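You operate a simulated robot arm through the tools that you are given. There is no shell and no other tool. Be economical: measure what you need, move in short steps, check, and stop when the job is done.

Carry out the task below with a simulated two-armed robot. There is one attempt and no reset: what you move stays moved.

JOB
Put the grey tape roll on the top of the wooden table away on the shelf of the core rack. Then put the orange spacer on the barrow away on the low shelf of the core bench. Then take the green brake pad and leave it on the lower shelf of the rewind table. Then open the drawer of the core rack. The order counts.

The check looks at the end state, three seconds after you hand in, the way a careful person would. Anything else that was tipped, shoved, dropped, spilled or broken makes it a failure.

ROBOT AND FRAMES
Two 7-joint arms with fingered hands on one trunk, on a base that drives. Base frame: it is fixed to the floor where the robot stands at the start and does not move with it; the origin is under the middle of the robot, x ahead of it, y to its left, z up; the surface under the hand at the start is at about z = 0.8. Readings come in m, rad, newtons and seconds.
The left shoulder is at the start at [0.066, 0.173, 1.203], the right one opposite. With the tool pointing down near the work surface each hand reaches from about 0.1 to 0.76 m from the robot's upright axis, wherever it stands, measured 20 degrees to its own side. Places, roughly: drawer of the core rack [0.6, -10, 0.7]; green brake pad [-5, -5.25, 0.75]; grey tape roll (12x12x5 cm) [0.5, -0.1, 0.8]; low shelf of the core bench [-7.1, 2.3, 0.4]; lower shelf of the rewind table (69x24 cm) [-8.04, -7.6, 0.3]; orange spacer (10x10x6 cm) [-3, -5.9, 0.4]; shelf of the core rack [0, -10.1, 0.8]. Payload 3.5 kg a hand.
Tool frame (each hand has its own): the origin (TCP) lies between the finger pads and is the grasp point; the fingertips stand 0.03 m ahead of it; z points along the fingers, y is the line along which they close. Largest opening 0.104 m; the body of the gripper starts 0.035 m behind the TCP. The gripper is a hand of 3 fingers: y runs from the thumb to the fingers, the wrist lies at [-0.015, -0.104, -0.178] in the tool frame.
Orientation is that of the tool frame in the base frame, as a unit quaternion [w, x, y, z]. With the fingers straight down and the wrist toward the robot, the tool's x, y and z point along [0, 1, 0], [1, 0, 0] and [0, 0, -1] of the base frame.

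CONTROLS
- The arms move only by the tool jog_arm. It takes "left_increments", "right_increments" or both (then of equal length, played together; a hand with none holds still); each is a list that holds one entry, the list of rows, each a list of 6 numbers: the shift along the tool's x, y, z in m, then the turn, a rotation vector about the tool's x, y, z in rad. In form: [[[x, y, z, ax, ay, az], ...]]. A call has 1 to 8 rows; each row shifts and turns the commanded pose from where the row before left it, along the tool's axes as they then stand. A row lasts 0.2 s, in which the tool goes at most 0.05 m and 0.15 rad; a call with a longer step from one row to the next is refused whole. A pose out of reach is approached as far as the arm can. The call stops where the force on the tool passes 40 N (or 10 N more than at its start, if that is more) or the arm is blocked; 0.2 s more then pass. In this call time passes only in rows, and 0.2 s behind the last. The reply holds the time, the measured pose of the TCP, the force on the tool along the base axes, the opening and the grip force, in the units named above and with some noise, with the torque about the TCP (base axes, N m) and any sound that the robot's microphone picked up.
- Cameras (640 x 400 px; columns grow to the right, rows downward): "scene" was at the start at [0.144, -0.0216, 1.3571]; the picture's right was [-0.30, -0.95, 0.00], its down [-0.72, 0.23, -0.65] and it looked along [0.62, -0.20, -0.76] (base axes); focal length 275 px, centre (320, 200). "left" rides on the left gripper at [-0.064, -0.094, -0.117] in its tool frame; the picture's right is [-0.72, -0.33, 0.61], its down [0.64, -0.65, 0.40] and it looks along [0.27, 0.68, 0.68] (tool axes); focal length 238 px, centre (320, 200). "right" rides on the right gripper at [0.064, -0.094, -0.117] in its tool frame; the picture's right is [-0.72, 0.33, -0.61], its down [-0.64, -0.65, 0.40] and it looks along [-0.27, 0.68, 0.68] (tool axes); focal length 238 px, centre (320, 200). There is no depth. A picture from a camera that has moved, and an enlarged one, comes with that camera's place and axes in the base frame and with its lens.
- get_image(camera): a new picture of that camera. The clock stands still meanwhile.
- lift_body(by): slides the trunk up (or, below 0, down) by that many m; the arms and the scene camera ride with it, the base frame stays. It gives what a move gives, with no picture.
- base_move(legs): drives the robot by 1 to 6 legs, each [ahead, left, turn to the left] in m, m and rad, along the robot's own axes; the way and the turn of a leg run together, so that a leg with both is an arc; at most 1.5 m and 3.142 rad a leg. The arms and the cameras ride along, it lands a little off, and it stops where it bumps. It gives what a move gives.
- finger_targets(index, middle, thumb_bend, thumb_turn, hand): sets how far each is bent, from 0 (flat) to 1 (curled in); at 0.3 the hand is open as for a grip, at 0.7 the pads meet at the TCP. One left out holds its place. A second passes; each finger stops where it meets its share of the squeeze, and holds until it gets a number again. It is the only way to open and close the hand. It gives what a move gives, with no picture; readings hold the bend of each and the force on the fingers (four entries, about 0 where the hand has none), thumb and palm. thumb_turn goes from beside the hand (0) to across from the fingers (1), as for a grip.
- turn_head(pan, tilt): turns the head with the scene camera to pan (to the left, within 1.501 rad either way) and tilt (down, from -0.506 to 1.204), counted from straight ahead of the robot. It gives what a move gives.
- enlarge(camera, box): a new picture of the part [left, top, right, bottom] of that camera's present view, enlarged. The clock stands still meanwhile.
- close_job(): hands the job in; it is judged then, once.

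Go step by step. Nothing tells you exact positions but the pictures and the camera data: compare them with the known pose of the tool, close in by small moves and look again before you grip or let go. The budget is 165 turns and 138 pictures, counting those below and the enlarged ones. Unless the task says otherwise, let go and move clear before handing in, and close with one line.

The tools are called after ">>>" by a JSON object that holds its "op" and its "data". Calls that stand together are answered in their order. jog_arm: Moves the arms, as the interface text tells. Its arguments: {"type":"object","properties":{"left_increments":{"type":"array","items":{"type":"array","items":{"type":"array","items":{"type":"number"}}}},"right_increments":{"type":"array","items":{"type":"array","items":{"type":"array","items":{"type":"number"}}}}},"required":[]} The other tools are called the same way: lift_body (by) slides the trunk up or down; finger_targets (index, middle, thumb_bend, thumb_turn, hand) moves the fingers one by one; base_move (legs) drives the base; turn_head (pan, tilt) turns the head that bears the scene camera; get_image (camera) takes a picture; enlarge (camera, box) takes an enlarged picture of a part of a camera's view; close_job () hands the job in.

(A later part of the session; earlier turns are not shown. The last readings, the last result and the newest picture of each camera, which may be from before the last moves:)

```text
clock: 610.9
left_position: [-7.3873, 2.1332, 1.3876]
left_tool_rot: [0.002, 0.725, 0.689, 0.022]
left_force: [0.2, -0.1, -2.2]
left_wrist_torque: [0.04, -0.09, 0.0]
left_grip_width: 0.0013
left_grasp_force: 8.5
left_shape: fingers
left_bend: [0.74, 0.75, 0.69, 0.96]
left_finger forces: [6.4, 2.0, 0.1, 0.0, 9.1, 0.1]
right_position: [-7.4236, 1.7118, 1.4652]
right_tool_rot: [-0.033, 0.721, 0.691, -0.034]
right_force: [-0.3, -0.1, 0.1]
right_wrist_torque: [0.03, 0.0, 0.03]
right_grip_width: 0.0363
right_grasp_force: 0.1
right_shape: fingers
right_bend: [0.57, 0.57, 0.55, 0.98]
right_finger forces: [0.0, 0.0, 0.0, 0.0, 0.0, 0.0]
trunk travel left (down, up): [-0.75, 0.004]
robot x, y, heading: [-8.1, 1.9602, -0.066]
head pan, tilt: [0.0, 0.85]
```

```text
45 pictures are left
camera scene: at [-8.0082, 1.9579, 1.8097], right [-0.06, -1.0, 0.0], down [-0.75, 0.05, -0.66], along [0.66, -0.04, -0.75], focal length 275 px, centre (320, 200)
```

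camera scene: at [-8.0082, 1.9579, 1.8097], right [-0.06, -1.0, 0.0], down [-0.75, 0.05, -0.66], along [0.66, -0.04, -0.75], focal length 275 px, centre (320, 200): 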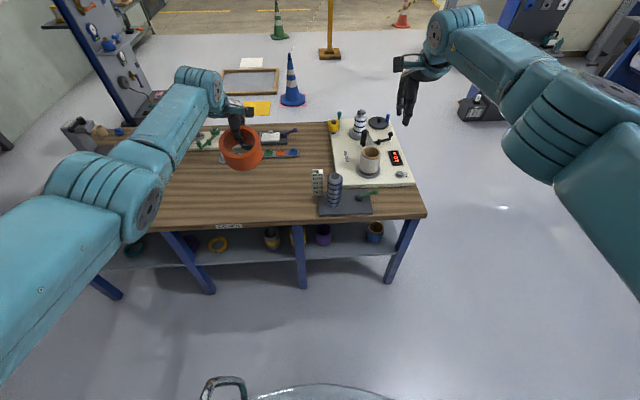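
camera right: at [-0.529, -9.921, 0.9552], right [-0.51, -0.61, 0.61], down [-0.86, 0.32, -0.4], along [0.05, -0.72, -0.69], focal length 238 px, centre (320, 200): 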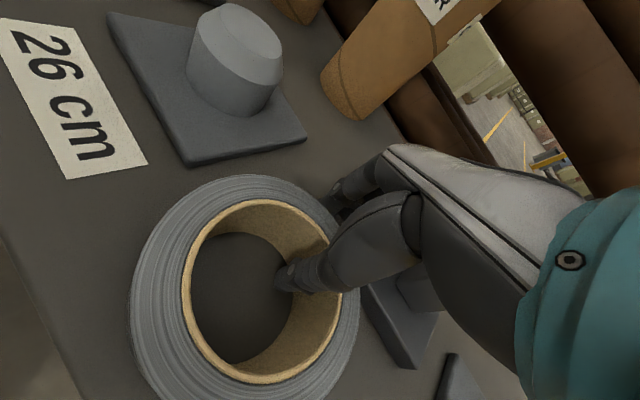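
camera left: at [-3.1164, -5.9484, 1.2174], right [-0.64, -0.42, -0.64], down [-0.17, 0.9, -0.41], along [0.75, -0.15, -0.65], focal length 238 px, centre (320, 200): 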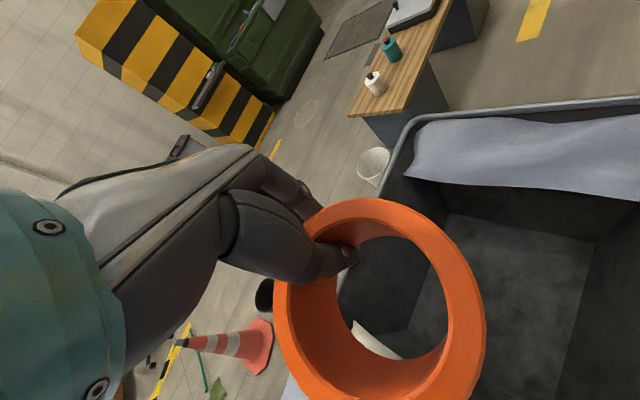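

The low shelf is below the top, front edge x≈-7.2, with a free gap between the purple and brown cups at y≈1.73. I'll retract the arms, lower the trunk and look in at shelf height.

>>> {"op": "jog_arm", "data": {"left_increments": [[[0.0, -0.045, 0, 0, 0, 0], [0.0, -0.045, 0, 0, 0, 0], [0.0, -0.045, 0, 0, 0, 0], [0.0, -0.045, 0, 0, 0, 0], [-0.02, -0.03, 0, 0, 0, 0]]], "right_increments": [[[-0.02, -0.045, 0, 0, 0, 0], [-0.02, -0.045, 0, 0, 0, 0], [-0.02, -0.045, 0, 0, 0, 0], [-0.02, -0.045, 0, 0, 0, 0], [-0.01, -0.045, 0, 0, 0, 0]]]}}

>>> {"op": "base_move", "data": {"legs": [[-0.02, -0.37, 0.065]]}}

>>> {"op": "lift_body", "data": {"by": -0.4}}

>>> {"op": "lift_body", "data": {"by": -0.22}}

>>> {"op": "turn_head", "data": {"pan": 0.2, "tilt": 0.5}}

>>> {"op": "get_image", "data": {"camera": "scene"}}

```text
clock: 612.1
left_position: [-7.6007, 2.1264, 1.3812]
left_tool_rot: [0.003, 0.725, 0.689, 0.022]
left_force: [-0.3, -0.7, -2.1]
left_wrist_torque: [0.04, -0.11, -0.03]
left_grip_width: 0.001
left_grasp_force: 9.3
left_shape: fingers
left_bend: [0.74, 0.75, 0.69, 0.96]
left_finger forces: [6.9, 2.2, 0.0, 0.0, 9.6, 0.0]
right_position: [-7.6542, 1.6289, 1.4871]
right_tool_rot: [-0.032, 0.721, 0.692, -0.034]
right_force: [0.3, -1.3, -0.3]
right_wrist_torque: [0.0, 0.02, 0.02]
right_grip_width: 0.0361
right_grasp_force: 0.1
right_shape: fingers
right_bend: [0.57, 0.57, 0.55, 0.98]
right_finger forces: [0.0, 0.1, 0.0, 0.0, 0.0, 0.0]
trunk travel left (down, up): [-0.75, 0.004]
robot x, y, heading: [-8.098, 1.9638, -0.065]
head pan, tilt: [0.0, 0.85]
```

```text
clock: 614.5
left_position: [-7.6406, 1.7864, 1.3793]
left_tool_rot: [0.003, 0.699, 0.715, 0.021]
left_force: [0.0, 0.1, -1.8]
left_wrist_torque: [0.06, -0.1, 0.04]
left_grip_width: 0.0011
left_grasp_force: 10.1
left_shape: fingers
left_bend: [0.74, 0.75, 0.69, 0.96]
left_finger forces: [6.8, 2.4, 0.0, 0.1, 9.8, 0.1]
right_position: [-7.6567, 1.2879, 1.4848]
right_tool_rot: [-0.032, 0.696, 0.717, -0.036]
right_force: [-0.2, -0.2, -0.5]
right_wrist_torque: [-0.01, 0.0, -0.01]
right_grip_width: 0.0362
right_grasp_force: 0.1
right_shape: fingers
right_bend: [0.57, 0.57, 0.55, 0.98]
right_finger forces: [0.1, 0.0, 0.0, 0.1, 0.0, 0.0]
trunk travel left (down, up): [-0.75, 0.004]
robot x, y, heading: [-8.129, 1.5867, 0.01]
head pan, tilt: [0.0, 0.85]
```

```text
clock: 618.4
left_position: [-7.6401, 1.7853, 0.9802]
left_tool_rot: [0.002, 0.699, 0.715, 0.022]
left_force: [0.1, 0.1, -2.7]
left_wrist_torque: [0.04, -0.13, 0.02]
left_grip_width: 0.0013
left_grasp_force: 9.4
left_shape: fingers
left_bend: [0.74, 0.75, 0.69, 0.96]
left_finger forces: [6.8, 2.3, 0.1, 0.0, 9.7, 0.1]
right_position: [-7.6565, 1.2864, 1.0867]
right_tool_rot: [-0.032, 0.695, 0.717, -0.035]
right_force: [-0.5, -0.5, 0.5]
right_wrist_torque: [0.0, -0.01, 0.01]
right_grip_width: 0.0363
right_grasp_force: 0.1
right_shape: fingers
right_bend: [0.57, 0.57, 0.55, 0.98]
right_finger forces: [0.0, 0.0, 0.1, 0.1, 0.1, 0.1]
trunk travel left (down, up): [-0.35, 0.404]
robot x, y, heading: [-8.1272, 1.5835, 0.008]
head pan, tilt: [0.0, 0.85]
```

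```text
clock: 620.7
left_position: [-7.64, 1.7853, 0.7597]
left_tool_rot: [0.003, 0.699, 0.715, 0.022]
left_force: [-1.0, -0.3, -2.5]
left_wrist_torque: [0.04, -0.08, -0.01]
left_grip_width: 0.0013
left_grasp_force: 9.7
left_shape: fingers
left_bend: [0.74, 0.75, 0.69, 0.96]
left_finger forces: [6.9, 2.3, 0.0, 0.0, 9.6, 0.1]
right_position: [-7.6571, 1.2879, 0.8658]
right_tool_rot: [-0.031, 0.695, 0.718, -0.035]
right_force: [0.7, 0.6, 0.0]
right_wrist_torque: [0.03, -0.02, -0.02]
right_grip_width: 0.0365
right_grasp_force: 0.0
right_shape: fingers
right_bend: [0.57, 0.57, 0.55, 0.98]
right_finger forces: [0.1, 0.1, 0.0, 0.1, 0.0, 0.1]
trunk travel left (down, up): [-0.13, 0.624]
robot x, y, heading: [-8.1267, 1.5817, 0.008]
head pan, tilt: [0.0, 0.85]
```

```text
clock: 621.5
left_position: [-7.6407, 1.7856, 0.7599]
left_tool_rot: [0.002, 0.699, 0.715, 0.022]
left_force: [-0.2, -0.5, -2.1]
left_wrist_torque: [0.03, -0.13, -0.02]
left_grip_width: 0.0009
left_grasp_force: 9.8
left_shape: fingers
left_bend: [0.74, 0.75, 0.69, 0.96]
left_finger forces: [6.8, 2.4, 0.1, 0.0, 9.8, 0.1]
right_position: [-7.6575, 1.2878, 0.8645]
right_tool_rot: [-0.033, 0.695, 0.717, -0.036]
right_force: [-0.1, -0.2, -0.5]
right_wrist_torque: [0.04, 0.01, 0.01]
right_grip_width: 0.0364
right_grasp_force: 0.1
right_shape: fingers
right_bend: [0.57, 0.57, 0.55, 0.98]
right_finger forces: [0.0, 0.1, 0.1, 0.0, 0.0, 0.0]
trunk travel left (down, up): [-0.13, 0.624]
robot x, y, heading: [-8.1239, 1.5835, 0.013]
head pan, tilt: [0.201, 0.499]
```

```text
44 pictures are left
camera scene: at [-7.8865, 1.6074, 1.2117], right [0.21, -0.98, 0.0], down [-0.47, -0.1, -0.88], along [0.86, 0.18, -0.48], focal length 275 px, centre (320, 200)
```

scene: 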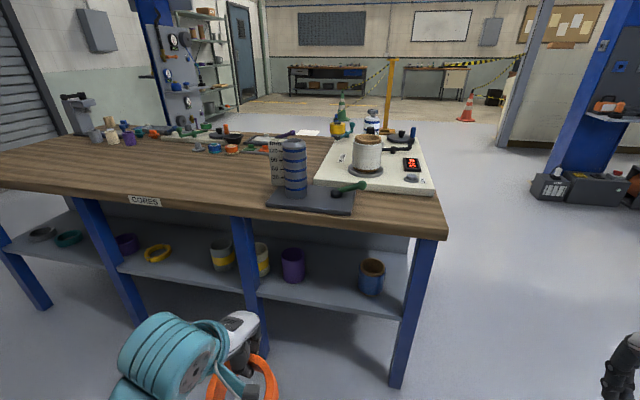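

The shelf is at about z 0.37 and the gap is centred at y≈1.73. I'll lower the spacer in front of the shelf and move the right hand out of the way.

>>> {"op": "jog_arm", "data": {"left_increments": [[[-0.008, 0, 0.044, 0, 0, 0], [-0.008, 0, 0.044, 0, 0, 0], [-0.008, 0, 0.044, 0, 0, 0], [-0.008, 0, 0.044, 0, 0, 0], [-0.008, 0, 0.044, 0, 0, 0], [-0.008, 0, 0.044, 0, 0, 0], [-0.006, 0, 0.04, 0, 0, 0]]], "right_increments": [[[-0.02, -0.02, 0, 0, 0, 0], [-0.02, -0.02, 0, 0, 0, 0], [-0.02, -0.02, 0, 0, 0, 0], [-0.02, -0.02, 0, 0, 0, 0], [-0.02, -0.02, 0, 0, 0, 0], [-0.02, -0.02, 0, 0, 0, 0], [0, 0, 0, 0, 0, 0]]]}}

>>> {"op": "base_move", "data": {"legs": [[0.33, 0.0, 0]]}}

>>> {"op": "get_image", "data": {"camera": "left"}}

>>> {"op": "get_image", "data": {"camera": "scene"}}

```text
clock: 623.1
left_position: [-7.631, 1.7397, 0.4552]
left_tool_rot: [0.002, 0.699, 0.715, 0.021]
left_force: [-0.2, 0.5, -2.0]
left_wrist_torque: [0.02, -0.08, 0.03]
left_grip_width: 0.0009
left_grasp_force: 9.3
left_shape: fingers
left_bend: [0.74, 0.75, 0.69, 0.96]
left_finger forces: [6.5, 2.0, 0.0, 0.0, 9.0, 0.0]
right_position: [-7.7738, 1.1622, 0.8795]
right_tool_rot: [-0.032, 0.695, 0.718, -0.035]
right_force: [0.4, 0.8, 0.1]
right_wrist_torque: [0.0, 0.01, -0.03]
right_grip_width: 0.0359
right_grasp_force: 0.0
right_shape: fingers
right_bend: [0.57, 0.57, 0.55, 0.98]
right_finger forces: [0.1, 0.1, 0.1, 0.0, 0.0, 0.1]
trunk travel left (down, up): [-0.13, 0.624]
robot x, y, heading: [-8.128, 1.5837, 0.009]
head pan, tilt: [0.201, 0.499]
```

```text
clock: 625.3
left_position: [-7.2946, 1.7452, 0.4552]
left_tool_rot: [0.001, 0.698, 0.716, 0.021]
left_force: [0.0, 0.0, -1.9]
left_wrist_torque: [0.06, -0.09, 0.02]
left_grip_width: 0.0007
left_grasp_force: 8.8
left_shape: fingers
left_bend: [0.74, 0.75, 0.69, 0.96]
left_finger forces: [6.5, 2.0, 0.0, 0.1, 9.1, 0.0]
right_position: [-7.4336, 1.1676, 0.8794]
right_tool_rot: [-0.032, 0.694, 0.719, -0.035]
right_force: [0.6, 0.8, -0.9]
right_wrist_torque: [-0.03, -0.03, 0.01]
right_grip_width: 0.0363
right_grasp_force: 0.1
right_shape: fingers
right_bend: [0.57, 0.57, 0.55, 0.98]
right_finger forces: [0.0, 0.0, 0.0, 0.1, 0.0, 0.1]
trunk travel left (down, up): [-0.13, 0.624]
robot x, y, heading: [-7.7853, 1.5907, 0.01]
head pan, tilt: [0.201, 0.499]
```

```text
43 pictures are left
camera left: at [-7.3907, 1.674, 0.568], right [-0.29, -0.71, -0.64], down [-0.66, 0.64, -0.41], along [0.7, 0.3, -0.65], focal length 238 px, centre (320, 200)
```

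left: 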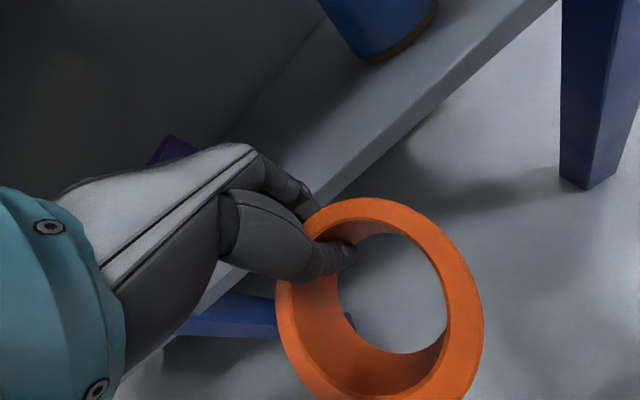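

```text
42 pictures are left
camera scene: at [-7.549, 1.6118, 1.2117], right [0.21, -0.98, 0.0], down [-0.47, -0.1, -0.88], along [0.86, 0.19, -0.48], focal length 275 px, centre (320, 200)
```

scene: 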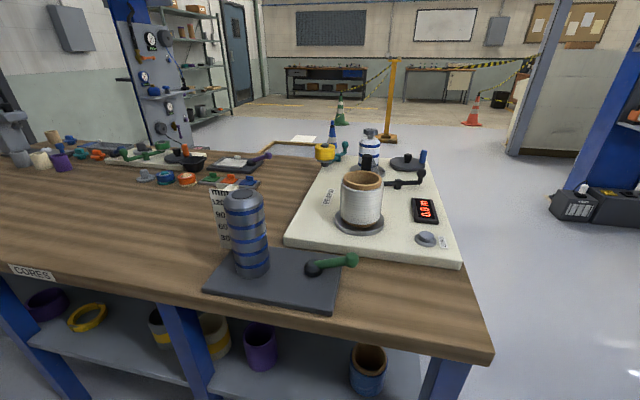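

>>> {"op": "jog_arm", "data": {"left_increments": [[[-0.0035, 0.039, 0, 0, 0, 0], [-0.0035, 0.039, 0, 0, 0, 0], [-0.0035, 0.039, 0, 0, 0, 0], [-0.0035, 0.039, 0, 0, 0, 0], [-0.0035, 0.039, 0, 0, 0, 0], [-0.0035, 0.039, 0, 0, 0, 0]]]}}

>>> {"op": "get_image", "data": {"camera": "left"}}

```text
clock: 626.7
left_position: [-7.122, 1.7389, 0.4737]
left_tool_rot: [0.001, 0.698, 0.716, 0.021]
left_force: [0.6, 0.1, -2.9]
left_wrist_torque: [0.0, -0.04, -0.01]
left_grip_width: 0.0014
left_grasp_force: 10.0
left_shape: fingers
left_bend: [0.74, 0.75, 0.69, 0.96]
left_finger forces: [7.1, 2.1, 0.0, 0.1, 9.6, 0.0]
left hand out of reach, approached as far as the arm can: row 5, 6
right_position: [-7.4343, 1.1677, 0.879]
right_tool_rot: [-0.032, 0.693, 0.719, -0.037]
right_force: [0.1, -0.2, 0.4]
right_wrist_torque: [0.01, -0.04, -0.02]
right_grip_width: 0.0361
right_grasp_force: 0.1
right_shape: fingers
right_bend: [0.57, 0.57, 0.55, 0.98]
right_finger forces: [0.1, 0.0, 0.1, 0.0, 0.0, 0.1]
trunk travel left (down, up): [-0.13, 0.624]
robot x, y, heading: [-7.7893, 1.5889, 0.009]
head pan, tilt: [0.201, 0.499]
```

```text
41 pictures are left
camera left: at [-7.218, 1.6687, 0.587], right [-0.29, -0.71, -0.64], down [-0.66, 0.64, -0.41], along [0.7, 0.3, -0.65], focal length 238 px, centre (320, 200)
```

left: 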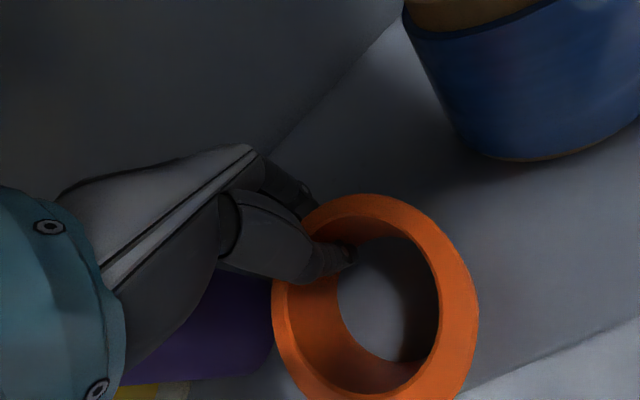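

>>> {"op": "base_move", "data": {"legs": [[0.055, -0.005, 0]]}}

>>> {"op": "lift_body", "data": {"by": -0.03}}

>>> {"op": "get_image", "data": {"camera": "left"}}

```text
clock: 627.7
left_position: [-7.0652, 1.7347, 0.473]
left_tool_rot: [0.001, 0.698, 0.716, 0.021]
left_force: [-0.1, -0.8, -1.4]
left_wrist_torque: [0.05, -0.07, 0.0]
left_grip_width: 0.0014
left_grasp_force: 9.0
left_shape: fingers
left_bend: [0.74, 0.75, 0.69, 0.96]
left_finger forces: [6.5, 2.7, 0.0, 0.0, 9.2, 0.1]
right_position: [-7.3782, 1.1638, 0.8794]
right_tool_rot: [-0.032, 0.694, 0.719, -0.036]
right_force: [0.1, 0.4, 0.1]
right_wrist_torque: [0.01, 0.0, 0.02]
right_grip_width: 0.0363
right_grasp_force: 0.0
right_shape: fingers
right_bend: [0.57, 0.57, 0.55, 0.98]
right_finger forces: [0.0, 0.0, 0.0, 0.0, 0.0, 0.0]
trunk travel left (down, up): [-0.13, 0.624]
robot x, y, heading: [-7.7302, 1.5887, 0.011]
head pan, tilt: [0.201, 0.499]
```

```text
clock: 628.3
left_position: [-7.0589, 1.7351, 0.4529]
left_tool_rot: [0.008, 0.698, 0.716, 0.026]
left_force: [-2.4, 0.7, 11.7]
left_wrist_torque: [-0.07, 0.23, -0.01]
left_grip_width: 0.0021
left_grasp_force: 12.5
left_shape: fingers
left_bend: [0.74, 0.75, 0.7, 0.96]
left_finger forces: [7.4, 2.5, 0.0, 0.0, 15.6, 0.1]
right_position: [-7.3791, 1.1631, 0.8499]
right_tool_rot: [-0.034, 0.693, 0.719, -0.036]
right_force: [0.1, 1.1, 0.2]
right_wrist_torque: [0.03, 0.01, 0.03]
right_grip_width: 0.0361
right_grasp_force: 0.0
right_shape: fingers
right_bend: [0.57, 0.57, 0.55, 0.98]
right_finger forces: [0.1, 0.0, 0.0, 0.0, 0.0, 0.0]
trunk travel left (down, up): [-0.102, 0.652]
robot x, y, heading: [-7.7355, 1.585, 0.008]
head pan, tilt: [0.201, 0.499]
stopped: the force on the tool passed its limit at 44 N (the readings are from after the stop); the commanded pose is now the measured one
```

```text
40 pictures are left
camera left: at [-7.1566, 1.6638, 0.5641], right [-0.28, -0.71, -0.65], down [-0.65, 0.63, -0.42], along [0.71, 0.3, -0.64], focal length 238 px, centre (320, 200)
```

left: 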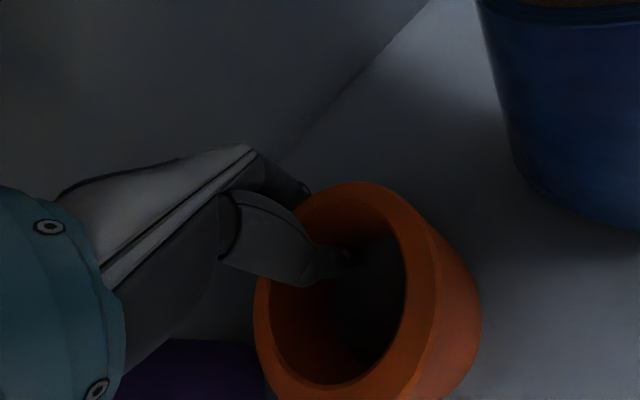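

The spacer has touched down: the shelf is at z≈0.42. I'll ease off the pressure and open the fingers partly.

>>> {"op": "jog_arm", "data": {"left_increments": [[[0, 0, -0.004, 0, 0, 0]]]}}

>>> {"op": "finger_targets", "data": {"hand": "left", "index": 0.58, "middle": 0.58, "thumb_bend": 0.55}}

>>> {"op": "get_image", "data": {"camera": "left"}}

```text
clock: 628.7
left_position: [-7.0622, 1.7347, 0.4532]
left_tool_rot: [0.005, 0.697, 0.716, 0.023]
left_force: [1.4, -0.3, 0.2]
left_wrist_torque: [-0.02, 0.02, -0.01]
left_grip_width: 0.0017
left_grasp_force: 10.4
left_shape: fingers
left_bend: [0.74, 0.75, 0.7, 0.96]
left_finger forces: [8.1, 2.5, 0.0, 0.1, 9.9, 0.0]
right_position: [-7.3777, 1.1655, 0.8502]
right_tool_rot: [-0.034, 0.694, 0.719, -0.036]
right_force: [-0.4, 0.3, 0.4]
right_wrist_torque: [-0.03, 0.0, -0.01]
right_grip_width: 0.0365
right_grasp_force: 0.1
right_shape: fingers
right_bend: [0.57, 0.57, 0.55, 0.98]
right_finger forces: [0.0, 0.0, 0.0, 0.0, 0.1, 0.0]
trunk travel left (down, up): [-0.102, 0.652]
robot x, y, heading: [-7.7342, 1.5874, 0.011]
head pan, tilt: [0.201, 0.499]
```

```text
clock: 629.7
left_position: [-7.0604, 1.7345, 0.4534]
left_tool_rot: [0.006, 0.698, 0.716, 0.025]
left_force: [0.7, -0.2, 1.7]
left_wrist_torque: [-0.03, 0.03, 0.02]
left_grip_width: 0.0348
left_grasp_force: 1.1
left_shape: fingers
left_bend: [0.57, 0.57, 0.56, 0.97]
left_finger forces: [0.0, 0.1, 0.1, 0.0, 1.8, 0.1]
right_position: [-7.378, 1.1638, 0.8508]
right_tool_rot: [-0.035, 0.694, 0.718, -0.035]
right_force: [0.8, -0.4, 0.9]
right_wrist_torque: [0.0, 0.01, -0.01]
right_grip_width: 0.0365
right_grasp_force: 0.1
right_shape: fingers
right_bend: [0.57, 0.57, 0.55, 0.98]
right_finger forces: [0.1, 0.1, 0.1, 0.0, 0.0, 0.0]
trunk travel left (down, up): [-0.102, 0.652]
robot x, y, heading: [-7.7312, 1.5843, 0.015]
head pan, tilt: [0.201, 0.499]
```

```text
39 pictures are left
camera left: at [-7.1578, 1.664, 0.5665], right [-0.28, -0.71, -0.64], down [-0.65, 0.63, -0.42], along [0.7, 0.3, -0.64], focal length 238 px, centre (320, 200)
```

left: 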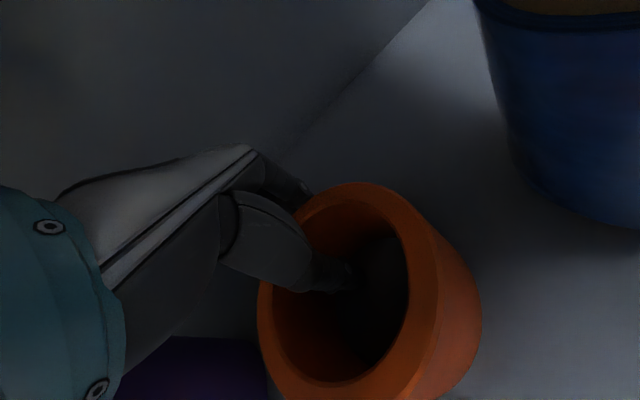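

>>> {"op": "finger_targets", "data": {"hand": "left", "index": 0.55, "middle": 0.55, "thumb_bend": 0.6}}

>>> {"op": "turn_head", "data": {"pan": 0.25, "tilt": 1.1}}

>>> {"op": "get_image", "data": {"camera": "scene"}}

```text
clock: 630.7
left_position: [-7.0615, 1.7347, 0.4544]
left_tool_rot: [0.006, 0.698, 0.716, 0.025]
left_force: [0.2, 0.1, 0.7]
left_wrist_torque: [0.02, 0.02, 0.02]
left_grip_width: 0.0329
left_grasp_force: 0.4
left_shape: fingers
left_bend: [0.55, 0.55, 0.6, 0.97]
left_finger forces: [0.1, 0.0, 0.0, 0.0, 0.4, 0.0]
right_position: [-7.377, 1.1635, 0.8502]
right_tool_rot: [-0.033, 0.693, 0.719, -0.036]
right_force: [0.6, 0.8, 0.2]
right_wrist_torque: [-0.02, 0.03, -0.02]
right_grip_width: 0.0364
right_grasp_force: 0.0
right_shape: fingers
right_bend: [0.57, 0.57, 0.55, 0.98]
right_finger forces: [0.0, 0.1, 0.1, 0.0, 0.0, 0.0]
trunk travel left (down, up): [-0.102, 0.652]
robot x, y, heading: [-7.7365, 1.5824, 0.014]
head pan, tilt: [0.201, 0.499]
```

```text
clock: 631.7
left_position: [-7.0606, 1.7362, 0.4544]
left_tool_rot: [0.006, 0.698, 0.716, 0.025]
left_force: [0.5, -0.3, 0.0]
left_wrist_torque: [0.03, -0.01, 0.03]
left_grip_width: 0.0328
left_grasp_force: 0.0
left_shape: fingers
left_bend: [0.55, 0.55, 0.6, 0.97]
left_finger forces: [0.1, 0.1, 0.0, 0.1, 0.1, 0.0]
right_position: [-7.3781, 1.1649, 0.8508]
right_tool_rot: [-0.033, 0.694, 0.719, -0.036]
right_force: [-0.8, 0.3, -0.3]
right_wrist_torque: [-0.02, -0.02, -0.01]
right_grip_width: 0.0362
right_grasp_force: 0.0
right_shape: fingers
right_bend: [0.57, 0.57, 0.55, 0.98]
right_finger forces: [0.0, 0.0, 0.0, 0.0, 0.0, 0.0]
trunk travel left (down, up): [-0.102, 0.652]
robot x, y, heading: [-7.7286, 1.5824, 0.014]
head pan, tilt: [0.25, 1.1]
```

```text
38 pictures are left
camera scene: at [-7.505, 1.6048, 1.1349], right [0.26, -0.97, 0.0], down [-0.86, -0.23, -0.45], along [0.44, 0.12, -0.89], focal length 275 px, centre (320, 200)
```

scene: 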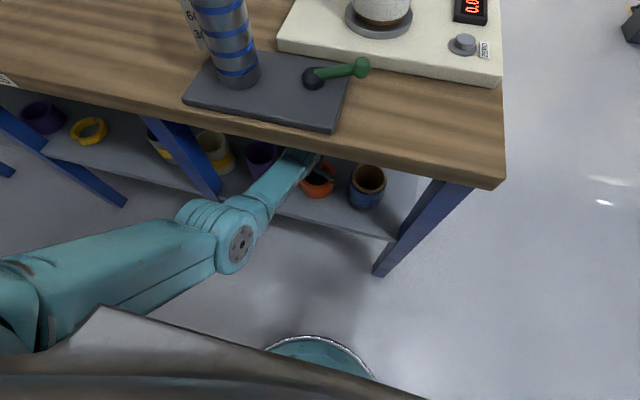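

The fingers are free. I'll raise the hand just clear of the ring (staying below the table top) and withdraw.

>>> {"op": "jog_arm", "data": {"left_increments": [[[0, 0, -0.02, 0, 0, 0], [0, 0, -0.025, 0, 0, 0], [0, 0, -0.03, 0, 0, 0], [0, 0, -0.005, 0, 0, 0]]]}}

>>> {"op": "get_image", "data": {"camera": "left"}}

```text
clock: 632.7
left_position: [-7.0636, 1.7336, 0.5345]
left_tool_rot: [0.005, 0.698, 0.715, 0.024]
left_force: [-0.5, 0.0, 0.5]
left_wrist_torque: [0.03, 0.0, 0.0]
left_grip_width: 0.0331
left_grasp_force: 0.1
left_shape: fingers
left_bend: [0.55, 0.55, 0.6, 0.97]
left_finger forces: [0.0, 0.0, 0.0, 0.0, 0.0, 0.0]
right_position: [-7.3778, 1.1636, 0.8501]
right_tool_rot: [-0.034, 0.693, 0.719, -0.036]
right_force: [0.1, 0.6, -0.1]
right_wrist_torque: [-0.05, 0.01, -0.03]
right_grip_width: 0.0362
right_grasp_force: 0.1
right_shape: fingers
right_bend: [0.57, 0.57, 0.55, 0.98]
right_finger forces: [0.1, 0.0, 0.0, 0.0, 0.1, 0.0]
trunk travel left (down, up): [-0.102, 0.652]
robot x, y, heading: [-7.7274, 1.585, 0.013]
head pan, tilt: [0.25, 1.1]
```

```text
37 pictures are left
camera left: at [-7.1602, 1.6628, 0.6464], right [-0.28, -0.71, -0.64], down [-0.65, 0.64, -0.41], along [0.7, 0.3, -0.64], focal length 238 px, centre (320, 200)
```

left: 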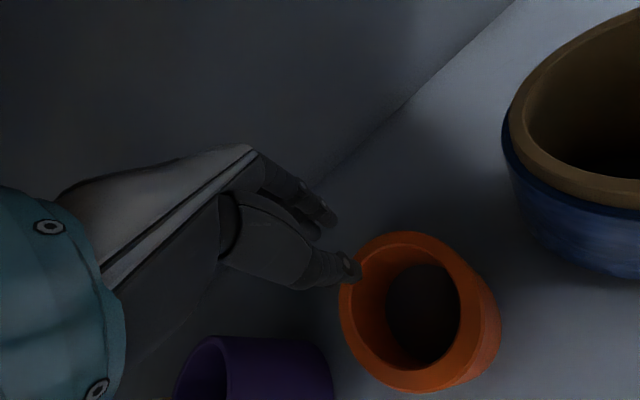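

The spacer stands upright on the shelf. I'm withdrawing the arm and backing away.

>>> {"op": "jog_arm", "data": {"left_increments": [[[0, 0, -0.015, 0, 0, 0], [0, -0.045, 0, 0, 0, 0], [0, -0.045, 0, 0, 0, 0], [0, -0.045, 0, 0, 0, 0], [0, -0.045, 0, 0, 0, 0]]]}}

>>> {"op": "base_move", "data": {"legs": [[-0.42, 0, 0]]}}

>>> {"op": "turn_head", "data": {"pan": 0.2, "tilt": 0.5}}

>>> {"op": "enlarge", "data": {"camera": "scene", "box": [180, 180, 480, 380]}}

```text
clock: 634.1
left_position: [-7.1874, 1.7549, 0.5849]
left_tool_rot: [0.03, 0.694, 0.714, 0.091]
left_force: [0.1, 1.0, -0.8]
left_wrist_torque: [-0.01, 0.01, -0.02]
left_grip_width: 0.0328
left_grasp_force: 0.1
left_shape: fingers
left_bend: [0.55, 0.55, 0.6, 0.97]
left_finger forces: [0.1, 0.1, 0.1, 0.0, 0.0, 0.0]
right_position: [-7.3771, 1.1649, 0.8503]
right_tool_rot: [-0.034, 0.693, 0.719, -0.037]
right_force: [-0.8, -0.5, -0.8]
right_wrist_torque: [-0.02, 0.02, -0.02]
right_grip_width: 0.0363
right_grasp_force: 0.0
right_shape: fingers
right_bend: [0.57, 0.57, 0.55, 0.98]
right_finger forces: [0.0, 0.1, 0.1, 0.1, 0.0, 0.1]
trunk travel left (down, up): [-0.102, 0.652]
robot x, y, heading: [-7.7356, 1.5866, 0.01]
head pan, tilt: [0.25, 1.1]
stopped in row 5 (left hand): the arm was blocked; the commanded pose is now the measured one
```

```text
clock: 636.7
left_position: [-7.6073, 1.7421, 0.5865]
left_tool_rot: [0.031, 0.7, 0.707, 0.089]
left_force: [-0.2, -0.5, 0.7]
left_wrist_torque: [-0.01, 0.01, 0.04]
left_grip_width: 0.0328
left_grasp_force: 0.0
left_shape: fingers
left_bend: [0.55, 0.55, 0.6, 0.97]
left_finger forces: [0.0, 0.0, 0.0, 0.1, 0.1, 0.1]
right_position: [-7.811, 1.1562, 0.8495]
right_tool_rot: [-0.034, 0.701, 0.712, -0.036]
right_force: [-0.6, 0.6, -0.6]
right_wrist_torque: [-0.04, 0.0, 0.01]
right_grip_width: 0.0363
right_grasp_force: 0.1
right_shape: fingers
right_bend: [0.57, 0.57, 0.55, 0.98]
right_finger forces: [0.0, 0.0, 0.1, 0.1, 0.1, 0.1]
trunk travel left (down, up): [-0.102, 0.652]
robot x, y, heading: [-8.1603, 1.5818, -0.008]
head pan, tilt: [0.25, 1.1]
```

```text
clock: 637.7
left_position: [-7.609, 1.7428, 0.5847]
left_tool_rot: [0.03, 0.701, 0.707, 0.089]
left_force: [0.7, -0.3, 0.0]
left_wrist_torque: [-0.02, -0.02, 0.0]
left_grip_width: 0.0326
left_grasp_force: 0.0
left_shape: fingers
left_bend: [0.55, 0.55, 0.6, 0.97]
left_finger forces: [0.0, 0.1, 0.0, 0.1, 0.0, 0.1]
right_position: [-7.8104, 1.1563, 0.8501]
right_tool_rot: [-0.034, 0.7, 0.712, -0.036]
right_force: [-0.4, -0.2, 0.2]
right_wrist_torque: [0.03, 0.01, 0.02]
right_grip_width: 0.0367
right_grasp_force: 0.0
right_shape: fingers
right_bend: [0.57, 0.57, 0.55, 0.98]
right_finger forces: [0.0, 0.0, 0.0, 0.0, 0.0, 0.0]
trunk travel left (down, up): [-0.102, 0.652]
robot x, y, heading: [-8.1576, 1.5837, -0.005]
head pan, tilt: [0.201, 0.499]
```

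```text
2.00 times, centred on (330, 280) of scene
camera zoom: at [-7.9019, 1.6016, 1.1825], right [0.19, -0.98, 0.0], down [-0.47, -0.09, -0.88], along [0.86, 0.17, -0.48], focal length 549 px, centre (300, 40)
```

zoom: 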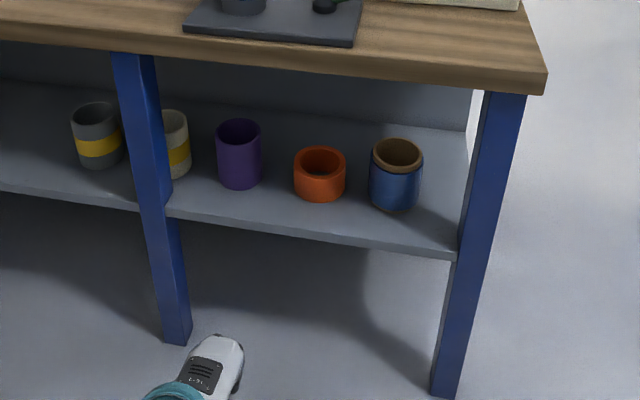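

The spacer is away, upright between the two cups. Next is the brake pad on the DRIVE console: I'm raising the trunk, squaring the arms, and driving back.

>>> {"op": "lift_body", "data": {"by": 0.4}}

>>> {"op": "lift_body", "data": {"by": 0.24}}

>>> {"op": "jog_arm", "data": {"left_increments": [[[0, 0.0, -0.03, 0.085, -0.042, 0], [0, 0.0, -0.03, 0.082, -0.042, 0], [0, 0.03, -0.03, 0, 0, 0], [0.01, 0.03, -0.03, 0, 0, 0], [0.01, 0.03, -0.03, 0, 0, 0]]], "right_increments": [[[0.04, 0.025, 0, -0.06, 0, 0], [0.04, 0.025, 0, 0, 0, 0], [0.04, 0.025, 0, 0, 0, 0], [0.04, 0.025, 0, 0, 0, 0], [0.04, 0.025, 0, 0, 0, 0]]]}}

>>> {"op": "base_move", "data": {"legs": [[0, -0.75, 0], [1.25, -0.38, 0], [1.4, -0.07, 0], [1.25, 0.12, 0], [0, 0, 1.575]]}}

```text
clock: 641.6
left_position: [-7.6087, 1.7425, 0.9856]
left_tool_rot: [0.03, 0.7, 0.708, 0.089]
left_force: [-0.3, 0.1, -0.3]
left_wrist_torque: [0.01, -0.02, -0.01]
left_grip_width: 0.033
left_grasp_force: 0.1
left_shape: fingers
left_bend: [0.55, 0.55, 0.6, 0.97]
left_finger forces: [0.0, 0.1, 0.1, 0.0, 0.1, 0.1]
right_position: [-7.8108, 1.1557, 1.2499]
right_tool_rot: [-0.034, 0.7, 0.712, -0.037]
right_force: [-0.3, -0.4, -0.3]
right_wrist_torque: [-0.01, 0.0, 0.01]
right_grip_width: 0.0363
right_grasp_force: 0.1
right_shape: fingers
right_bend: [0.57, 0.57, 0.55, 0.98]
right_finger forces: [0.0, 0.1, 0.0, 0.1, 0.0, 0.1]
trunk travel left (down, up): [-0.502, 0.252]
robot x, y, heading: [-8.1569, 1.585, -0.005]
head pan, tilt: [0.201, 0.499]
```

```text
clock: 644.1
left_position: [-7.609, 1.7433, 1.2252]
left_tool_rot: [0.03, 0.7, 0.708, 0.088]
left_force: [0.7, 0.2, -0.2]
left_wrist_torque: [-0.01, -0.01, 0.02]
left_grip_width: 0.0326
left_grasp_force: 0.2
left_shape: fingers
left_bend: [0.55, 0.55, 0.6, 0.97]
left_finger forces: [0.0, 0.1, 0.0, 0.1, 0.0, 0.0]
right_position: [-7.8106, 1.1559, 1.4891]
right_tool_rot: [-0.034, 0.7, 0.712, -0.035]
right_force: [-0.3, 0.3, 0.6]
right_wrist_torque: [-0.01, -0.02, 0.05]
right_grip_width: 0.0363
right_grasp_force: 0.1
right_shape: fingers
right_bend: [0.57, 0.57, 0.55, 0.98]
right_finger forces: [0.0, 0.0, 0.0, 0.0, 0.1, 0.0]
trunk travel left (down, up): [-0.742, 0.012]
robot x, y, heading: [-8.1561, 1.581, -0.005]
head pan, tilt: [0.201, 0.499]
```

```text
clock: 645.3
left_position: [-7.5258, 1.7651, 1.3741]
left_tool_rot: [0.001, 0.704, 0.71, -0.001]
left_force: [0.9, 0.8, 0.4]
left_wrist_torque: [0.01, 0.0, -0.01]
left_grip_width: 0.0329
left_grasp_force: 0.0
left_shape: fingers
left_bend: [0.55, 0.55, 0.6, 0.97]
left_finger forces: [0.0, 0.0, 0.0, 0.0, 0.0, 0.1]
right_position: [-7.6863, 1.3587, 1.4845]
right_tool_rot: [-0.014, 0.701, 0.713, -0.017]
right_force: [0.3, 0.4, -0.4]
right_wrist_torque: [-0.03, 0.03, 0.02]
right_grip_width: 0.0364
right_grasp_force: 0.1
right_shape: fingers
right_bend: [0.57, 0.57, 0.55, 0.98]
right_finger forces: [0.1, 0.0, 0.0, 0.0, 0.0, 0.0]
trunk travel left (down, up): [-0.742, 0.012]
robot x, y, heading: [-8.1556, 1.5823, -0.006]
head pan, tilt: [0.201, 0.499]
```

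```text
clock: 663.7
left_position: [-4.7545, 0.5577, 1.3886]
left_tool_rot: [0.015, 0.711, 0.703, 0.004]
left_force: [0.4, -0.1, 0.8]
left_wrist_torque: [0.01, 0.02, -0.01]
left_grip_width: 0.0329
left_grasp_force: 0.1
left_shape: fingers
left_bend: [0.55, 0.55, 0.6, 0.97]
left_finger forces: [0.1, 0.0, 0.1, 0.1, 0.0, 0.0]
right_position: [-4.9295, 0.1532, 1.4959]
right_tool_rot: [0.001, 0.71, 0.704, -0.015]
right_force: [-0.5, -1.2, -1.2]
right_wrist_torque: [0.04, -0.01, -0.01]
right_grip_width: 0.0362
right_grasp_force: 0.1
right_shape: fingers
right_bend: [0.57, 0.57, 0.55, 0.98]
right_finger forces: [0.0, 0.0, 0.1, 0.1, 0.0, 0.0]
trunk travel left (down, up): [-0.742, 0.012]
robot x, y, heading: [-5.357, 0.3768, -0.031]
head pan, tilt: [0.201, 0.499]
stopped in leg 4: the robot was blocked; the commanded pose is now the measured one
```

The right elbow probably met the blue column. I'll back off, shift north, and go on.

>>> {"op": "base_move", "data": {"legs": [[-0.1, 0.0, 0], [0, 0.3, 0.03], [1.15, 0.0, 0]]}}

>>> {"op": "turn_head", "data": {"pan": -0.9, "tilt": 0.6}}

>>> {"op": "get_image", "data": {"camera": "scene"}}

```text
clock: 664.3
left_position: [-4.751, 0.5555, 1.3856]
left_tool_rot: [0.014, 0.714, 0.7, 0.002]
left_force: [-0.3, 0.3, 0.4]
left_wrist_torque: [-0.03, 0.0, -0.05]
left_grip_width: 0.0327
left_grasp_force: 0.0
left_shape: fingers
left_bend: [0.55, 0.55, 0.6, 0.97]
left_finger forces: [0.1, 0.1, 0.0, 0.1, 0.0, 0.0]
right_position: [-4.9287, 0.1525, 1.4973]
right_tool_rot: [0.002, 0.712, 0.702, -0.015]
right_force: [0.3, 0.4, -0.3]
right_wrist_torque: [0.01, -0.01, 0.01]
right_grip_width: 0.036
right_grasp_force: 0.0
right_shape: fingers
right_bend: [0.57, 0.57, 0.55, 0.98]
right_finger forces: [0.0, 0.0, 0.0, 0.0, 0.1, 0.0]
trunk travel left (down, up): [-0.742, 0.012]
robot x, y, heading: [-5.3613, 0.3757, -0.037]
head pan, tilt: [0.201, 0.499]
stopped in leg 1: the robot was blocked; the commanded pose is now the measured one
```

```text
clock: 665.7
left_position: [-4.7523, 0.5567, 1.3868]
left_tool_rot: [0.015, 0.713, 0.701, 0.003]
left_force: [-0.5, -0.6, 0.3]
left_wrist_torque: [-0.02, 0.01, 0.0]
left_grip_width: 0.0328
left_grasp_force: 0.0
left_shape: fingers
left_bend: [0.55, 0.55, 0.6, 0.97]
left_finger forces: [0.0, 0.1, 0.0, 0.0, 0.0, 0.1]
right_position: [-4.9288, 0.154, 1.4967]
right_tool_rot: [0.002, 0.711, 0.703, -0.014]
right_force: [0.0, -0.2, 0.6]
right_wrist_torque: [0.0, -0.01, 0.01]
right_grip_width: 0.0364
right_grasp_force: 0.0
right_shape: fingers
right_bend: [0.57, 0.57, 0.55, 0.98]
right_finger forces: [0.1, 0.0, 0.0, 0.1, 0.1, 0.1]
trunk travel left (down, up): [-0.742, 0.012]
robot x, y, heading: [-5.3587, 0.3768, -0.031]
head pan, tilt: [-0.901, 0.6]
```

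```text
35 pictures are left
camera scene: at [-5.3341, 0.3312, 1.8249], right [-0.8, -0.6, -0.01], down [-0.32, 0.44, -0.84], along [0.51, -0.67, -0.54], focal length 275 px, centre (320, 200)
```

scene: 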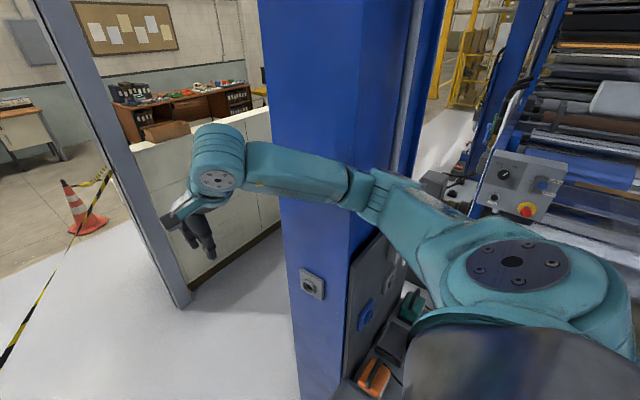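

>>> {"op": "base_move", "data": {"legs": [[0, 0.12, 0]]}}

>>> {"op": "base_move", "data": {"legs": [[0, 0.2, 0.03], [1.15, 0.0, 0]]}}

```text
clock: 666.9
left_position: [-4.7194, 0.6548, 1.3754]
left_tool_rot: [0.001, 0.713, 0.701, 0.001]
left_force: [0.6, -0.1, -0.5]
left_wrist_torque: [-0.01, 0.01, -0.02]
left_grip_width: 0.0329
left_grasp_force: 0.1
left_shape: fingers
left_bend: [0.55, 0.55, 0.6, 0.97]
left_finger forces: [0.1, 0.1, 0.1, 0.0, 0.0, 0.1]
right_position: [-4.8929, 0.2491, 1.4822]
right_tool_rot: [-0.012, 0.711, 0.703, -0.017]
right_force: [0.2, 0.9, 0.2]
right_wrist_torque: [0.0, 0.0, 0.02]
right_grip_width: 0.036
right_grasp_force: 0.2
right_shape: fingers
right_bend: [0.57, 0.57, 0.55, 0.98]
right_finger forces: [0.0, 0.0, 0.0, 0.0, 0.0, 0.0]
trunk travel left (down, up): [-0.742, 0.012]
robot x, y, heading: [-5.3571, 0.4932, -0.033]
head pan, tilt: [-0.901, 0.6]
```

```text
clock: 674.0
left_position: [-3.5524, 0.8867, 1.3748]
left_tool_rot: [0.001, 0.699, 0.715, 0.001]
left_force: [-0.1, 0.6, -0.2]
left_wrist_torque: [0.01, 0.01, 0.02]
left_grip_width: 0.0328
left_grasp_force: 0.1
left_shape: fingers
left_bend: [0.55, 0.55, 0.6, 0.97]
left_finger forces: [0.0, 0.0, 0.0, 0.0, 0.0, 0.1]
right_position: [-3.7089, 0.4745, 1.4836]
right_tool_rot: [-0.011, 0.696, 0.717, -0.019]
right_force: [0.9, -0.3, 0.3]
right_wrist_torque: [0.0, -0.01, 0.0]
right_grip_width: 0.0362
right_grasp_force: 0.1
right_shape: fingers
right_bend: [0.57, 0.57, 0.55, 0.98]
right_finger forces: [0.0, 0.0, 0.1, 0.1, 0.0, 0.0]
trunk travel left (down, up): [-0.742, 0.012]
robot x, y, heading: [-4.1783, 0.6992, 0.015]
head pan, tilt: [-0.901, 0.6]
```

>>> {"op": "base_move", "data": {"legs": [[0, 0, 1.55]]}}

>>> {"op": "jog_arm", "data": {"left_increments": [[[0, 0.03, 0, 0, 0, 0], [0, 0.03, 0, 0, 0, 0], [0, 0, 0, 0, 0, 0], [0, 0, 0, 0, 0, 0], [0, 0, 0, 0, 0, 0]]], "right_increments": [[[0, 0.04, 0.01, 0, 0, 0], [0, 0.04, 0.01, 0, 0, 0], [0, 0.04, 0.01, 0, 0, 0], [0, 0.04, 0.01, 0, 0, 0], [0, 0.04, 0.01, 0, 0, 0]]]}}

>>> {"op": "base_move", "data": {"legs": [[-1.4, 0.1, 0], [-1.4, 0, 0]]}}

```text
clock: 678.2
left_position: [-4.3449, 1.3316, 1.3753]
left_tool_rot: [0.0, 0.007, 1.0, 0.001]
left_force: [-0.4, 0.4, -0.1]
left_wrist_torque: [-0.03, 0.02, 0.0]
left_grip_width: 0.0329
left_grasp_force: 0.2
left_shape: fingers
left_bend: [0.55, 0.55, 0.6, 0.97]
left_finger forces: [0.1, 0.0, 0.0, 0.1, 0.1, 0.1]
right_position: [-3.9382, 1.1586, 1.4828]
right_tool_rot: [0.004, 0.003, 1.0, -0.021]
right_force: [-0.5, -0.5, 0.4]
right_wrist_torque: [0.01, 0.0, 0.01]
right_grip_width: 0.0364
right_grasp_force: 0.1
right_shape: fingers
right_bend: [0.57, 0.57, 0.55, 0.98]
right_finger forces: [0.0, 0.0, 0.1, 0.0, 0.0, 0.0]
trunk travel left (down, up): [-0.742, 0.012]
robot x, y, heading: [-4.1803, 0.6998, 1.544]
head pan, tilt: [-0.901, 0.6]
```

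```text
clock: 679.4
left_position: [-4.3459, 1.3903, 1.3757]
left_tool_rot: [0.002, 0.006, 1.0, 0.001]
left_force: [0.2, 1.4, 0.6]
left_wrist_torque: [0.0, -0.03, 0.01]
left_grip_width: 0.0326
left_grasp_force: 0.1
left_shape: fingers
left_bend: [0.55, 0.55, 0.6, 0.97]
left_finger forces: [0.1, 0.0, 0.0, 0.0, 0.0, 0.0]
right_position: [-3.9389, 1.3571, 1.423]
right_tool_rot: [0.005, 0.003, 1.0, -0.022]
right_force: [-0.8, -0.3, -0.5]
right_wrist_torque: [0.01, 0.02, -0.01]
right_grip_width: 0.0362
right_grasp_force: 0.1
right_shape: fingers
right_bend: [0.57, 0.57, 0.55, 0.98]
right_finger forces: [0.0, 0.0, 0.1, 0.0, 0.1, 0.0]
trunk travel left (down, up): [-0.742, 0.012]
robot x, y, heading: [-4.1773, 0.7002, 1.545]
head pan, tilt: [-0.901, 0.6]
```

```text
clock: 693.3
left_position: [-4.4686, -1.4894, 1.3763]
left_tool_rot: [0.0, -0.024, 1.0, 0.001]
left_force: [-0.2, 0.4, 0.3]
left_wrist_torque: [0.0, 0.02, 0.0]
left_grip_width: 0.0331
left_grasp_force: 0.0
left_shape: fingers
left_bend: [0.55, 0.55, 0.6, 0.97]
left_finger forces: [0.0, 0.0, 0.0, 0.1, 0.0, 0.0]
right_position: [-4.0614, -1.4997, 1.423]
right_tool_rot: [0.006, -0.026, 0.999, -0.021]
right_force: [0.0, -0.6, -0.7]
right_wrist_torque: [-0.02, 0.0, -0.01]
right_grip_width: 0.0363
right_grasp_force: 0.1
right_shape: fingers
right_bend: [0.57, 0.57, 0.55, 0.98]
right_finger forces: [0.0, 0.0, 0.1, 0.1, 0.0, 0.0]
trunk travel left (down, up): [-0.742, 0.012]
robot x, y, heading: [-4.2654, -2.1693, 1.603]
head pan, tilt: [-0.901, 0.6]
```

>>> {"op": "base_move", "data": {"legs": [[-1.33, 0.068, -0.03], [-1.4, -0.02, 0], [-0.3, -0.15, 0]]}}

>>> {"op": "jog_arm", "data": {"left_increments": [[[0, -0.045, 0, 0, 0, 0], [0, -0.045, 0, 0, 0, 0], [0, -0.045, 0, 0, 0, 0], [0, -0.045, 0, 0, 0, 0], [0, -0.045, 0, 0, 0, 0]]], "right_increments": [[[0, -0.045, 0, 0, 0, 0], [0, -0.045, 0, 0, 0, 0], [0, -0.045, 0, 0, 0, 0], [0, -0.045, 0, 0, 0, 0], [0, -0.045, 0, 0, 0, 0]]]}}

>>> {"op": "base_move", "data": {"legs": [[0, 0, 1.56]]}}

>>> {"op": "turn_head", "data": {"pan": 0.0, "tilt": 0.8}}

>>> {"op": "get_image", "data": {"camera": "scene"}}

```text
clock: 708.4
left_position: [-4.2224, -4.5316, 1.3769]
left_tool_rot: [0.0, -0.021, 1.0, 0.001]
left_force: [0.6, 0.2, -0.6]
left_wrist_torque: [0.0, 0.01, 0.01]
left_grip_width: 0.0329
left_grasp_force: 0.1
left_shape: fingers
left_bend: [0.55, 0.55, 0.6, 0.97]
left_finger forces: [0.0, 0.1, 0.0, 0.0, 0.0, 0.0]
right_position: [-3.8138, -4.542, 1.4223]
right_tool_rot: [0.005, -0.025, 0.999, -0.021]
right_force: [-0.6, 0.2, 0.1]
right_wrist_torque: [-0.01, 0.0, 0.03]
right_grip_width: 0.036
right_grasp_force: 0.1
right_shape: fingers
right_bend: [0.57, 0.57, 0.55, 0.98]
right_finger forces: [0.0, 0.0, 0.0, 0.1, 0.0, 0.0]
trunk travel left (down, up): [-0.742, 0.012]
robot x, y, heading: [-4.0153, -5.2106, 1.602]
head pan, tilt: [-0.901, 0.6]
```

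```text
clock: 709.6
left_position: [-4.21, -4.7581, 1.3759]
left_tool_rot: [0.002, -0.022, 1.0, 0.002]
left_force: [0.0, 0.2, 0.1]
left_wrist_torque: [0.0, 0.01, 0.04]
left_grip_width: 0.033
left_grasp_force: 0.0
left_shape: fingers
left_bend: [0.55, 0.55, 0.6, 0.97]
left_finger forces: [0.0, 0.0, 0.0, 0.0, 0.0, 0.0]
right_position: [-3.7985, -4.7676, 1.4318]
right_tool_rot: [0.005, -0.023, 1.0, -0.019]
right_force: [-0.5, -0.8, 0.0]
right_wrist_torque: [-0.03, -0.03, -0.05]
right_grip_width: 0.0364
right_grasp_force: 0.1
right_shape: fingers
right_bend: [0.57, 0.57, 0.55, 0.98]
right_finger forces: [0.0, 0.1, 0.0, 0.0, 0.0, 0.0]
trunk travel left (down, up): [-0.742, 0.012]
robot x, y, heading: [-4.0151, -5.2108, 1.599]
head pan, tilt: [-0.901, 0.6]
```

```text
clock: 713.9
left_position: [-4.4696, -5.4201, 1.3757]
left_tool_rot: [0.0, 0.731, -0.682, -0.002]
left_force: [-0.6, -1.4, 0.0]
left_wrist_torque: [-0.02, 0.0, -0.02]
left_grip_width: 0.0329
left_grasp_force: 0.0
left_shape: fingers
left_bend: [0.55, 0.55, 0.6, 0.97]
left_finger forces: [0.0, 0.0, 0.1, 0.0, 0.0, 0.0]
right_position: [-4.4714, -5.0072, 1.4327]
right_tool_rot: [-0.018, 0.733, -0.68, 0.012]
right_force: [-1.3, 0.5, -0.1]
right_wrist_torque: [-0.01, -0.02, 0.0]
right_grip_width: 0.0362
right_grasp_force: 0.0
right_shape: fingers
right_bend: [0.57, 0.57, 0.55, 0.98]
right_finger forces: [0.1, 0.1, 0.0, 0.0, 0.1, 0.0]
trunk travel left (down, up): [-0.742, 0.012]
robot x, y, heading: [-4.0181, -5.2094, -3.085]
head pan, tilt: [-0.901, 0.6]
```

```text
clock: 715.1
left_position: [-4.4702, -5.4199, 1.3754]
left_tool_rot: [0.0, 0.732, -0.681, -0.001]
left_force: [0.3, -0.1, 0.8]
left_wrist_torque: [0.01, -0.02, 0.03]
left_grip_width: 0.0328
left_grasp_force: 0.1
left_shape: fingers
left_bend: [0.55, 0.55, 0.6, 0.97]
left_finger forces: [0.0, 0.0, 0.0, 0.0, 0.0, 0.1]
right_position: [-4.4721, -5.0066, 1.4315]
right_tool_rot: [-0.018, 0.733, -0.68, 0.011]
right_force: [-0.3, -0.3, -1.1]
right_wrist_torque: [-0.01, 0.0, 0.02]
right_grip_width: 0.0364
right_grasp_force: 0.1
right_shape: fingers
right_bend: [0.57, 0.57, 0.55, 0.98]
right_finger forces: [0.0, 0.0, 0.1, 0.0, 0.0, 0.1]
trunk travel left (down, up): [-0.742, 0.012]
robot x, y, heading: [-4.0173, -5.2144, -3.087]
head pan, tilt: [0.0, 0.799]
```

```text
34 pictures are left
camera scene: at [-4.107, -5.2166, 1.8061], right [-0.06, 1.0, 0.0], down [0.72, 0.04, -0.7], along [-0.7, -0.04, -0.72], focal length 275 px, centre (320, 200)
```

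scene: 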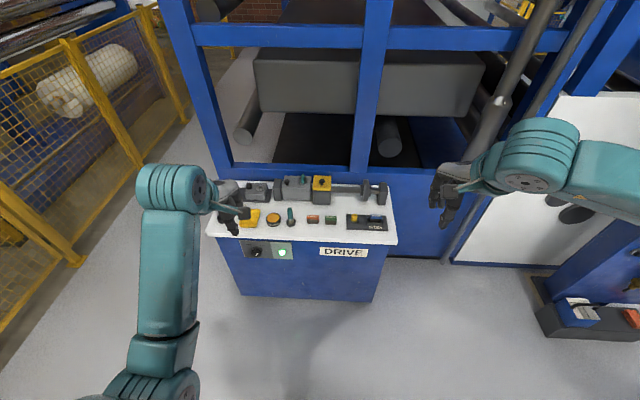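

>>> {"op": "enlarge", "data": {"camera": "scene", "box": [200, 165, 410, 275]}}

```text
3.05 times, centred on (305, 220) of scene
camera zoom: at [-4.107, -5.2166, 1.8061], right [-0.06, 1.0, 0.0], down [0.72, 0.04, -0.7], along [-0.7, -0.04, -0.72], focal length 837 px, centre (366, 139)
```

zoom: 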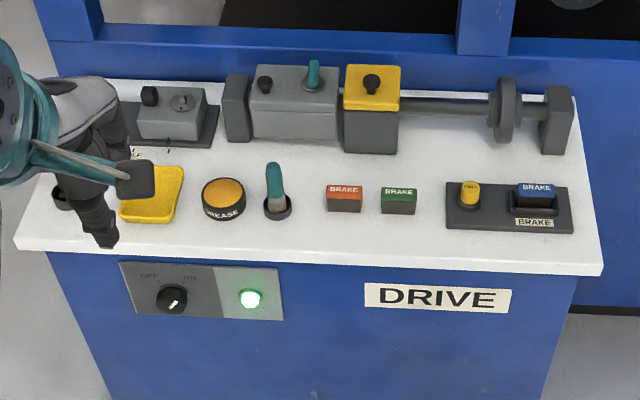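

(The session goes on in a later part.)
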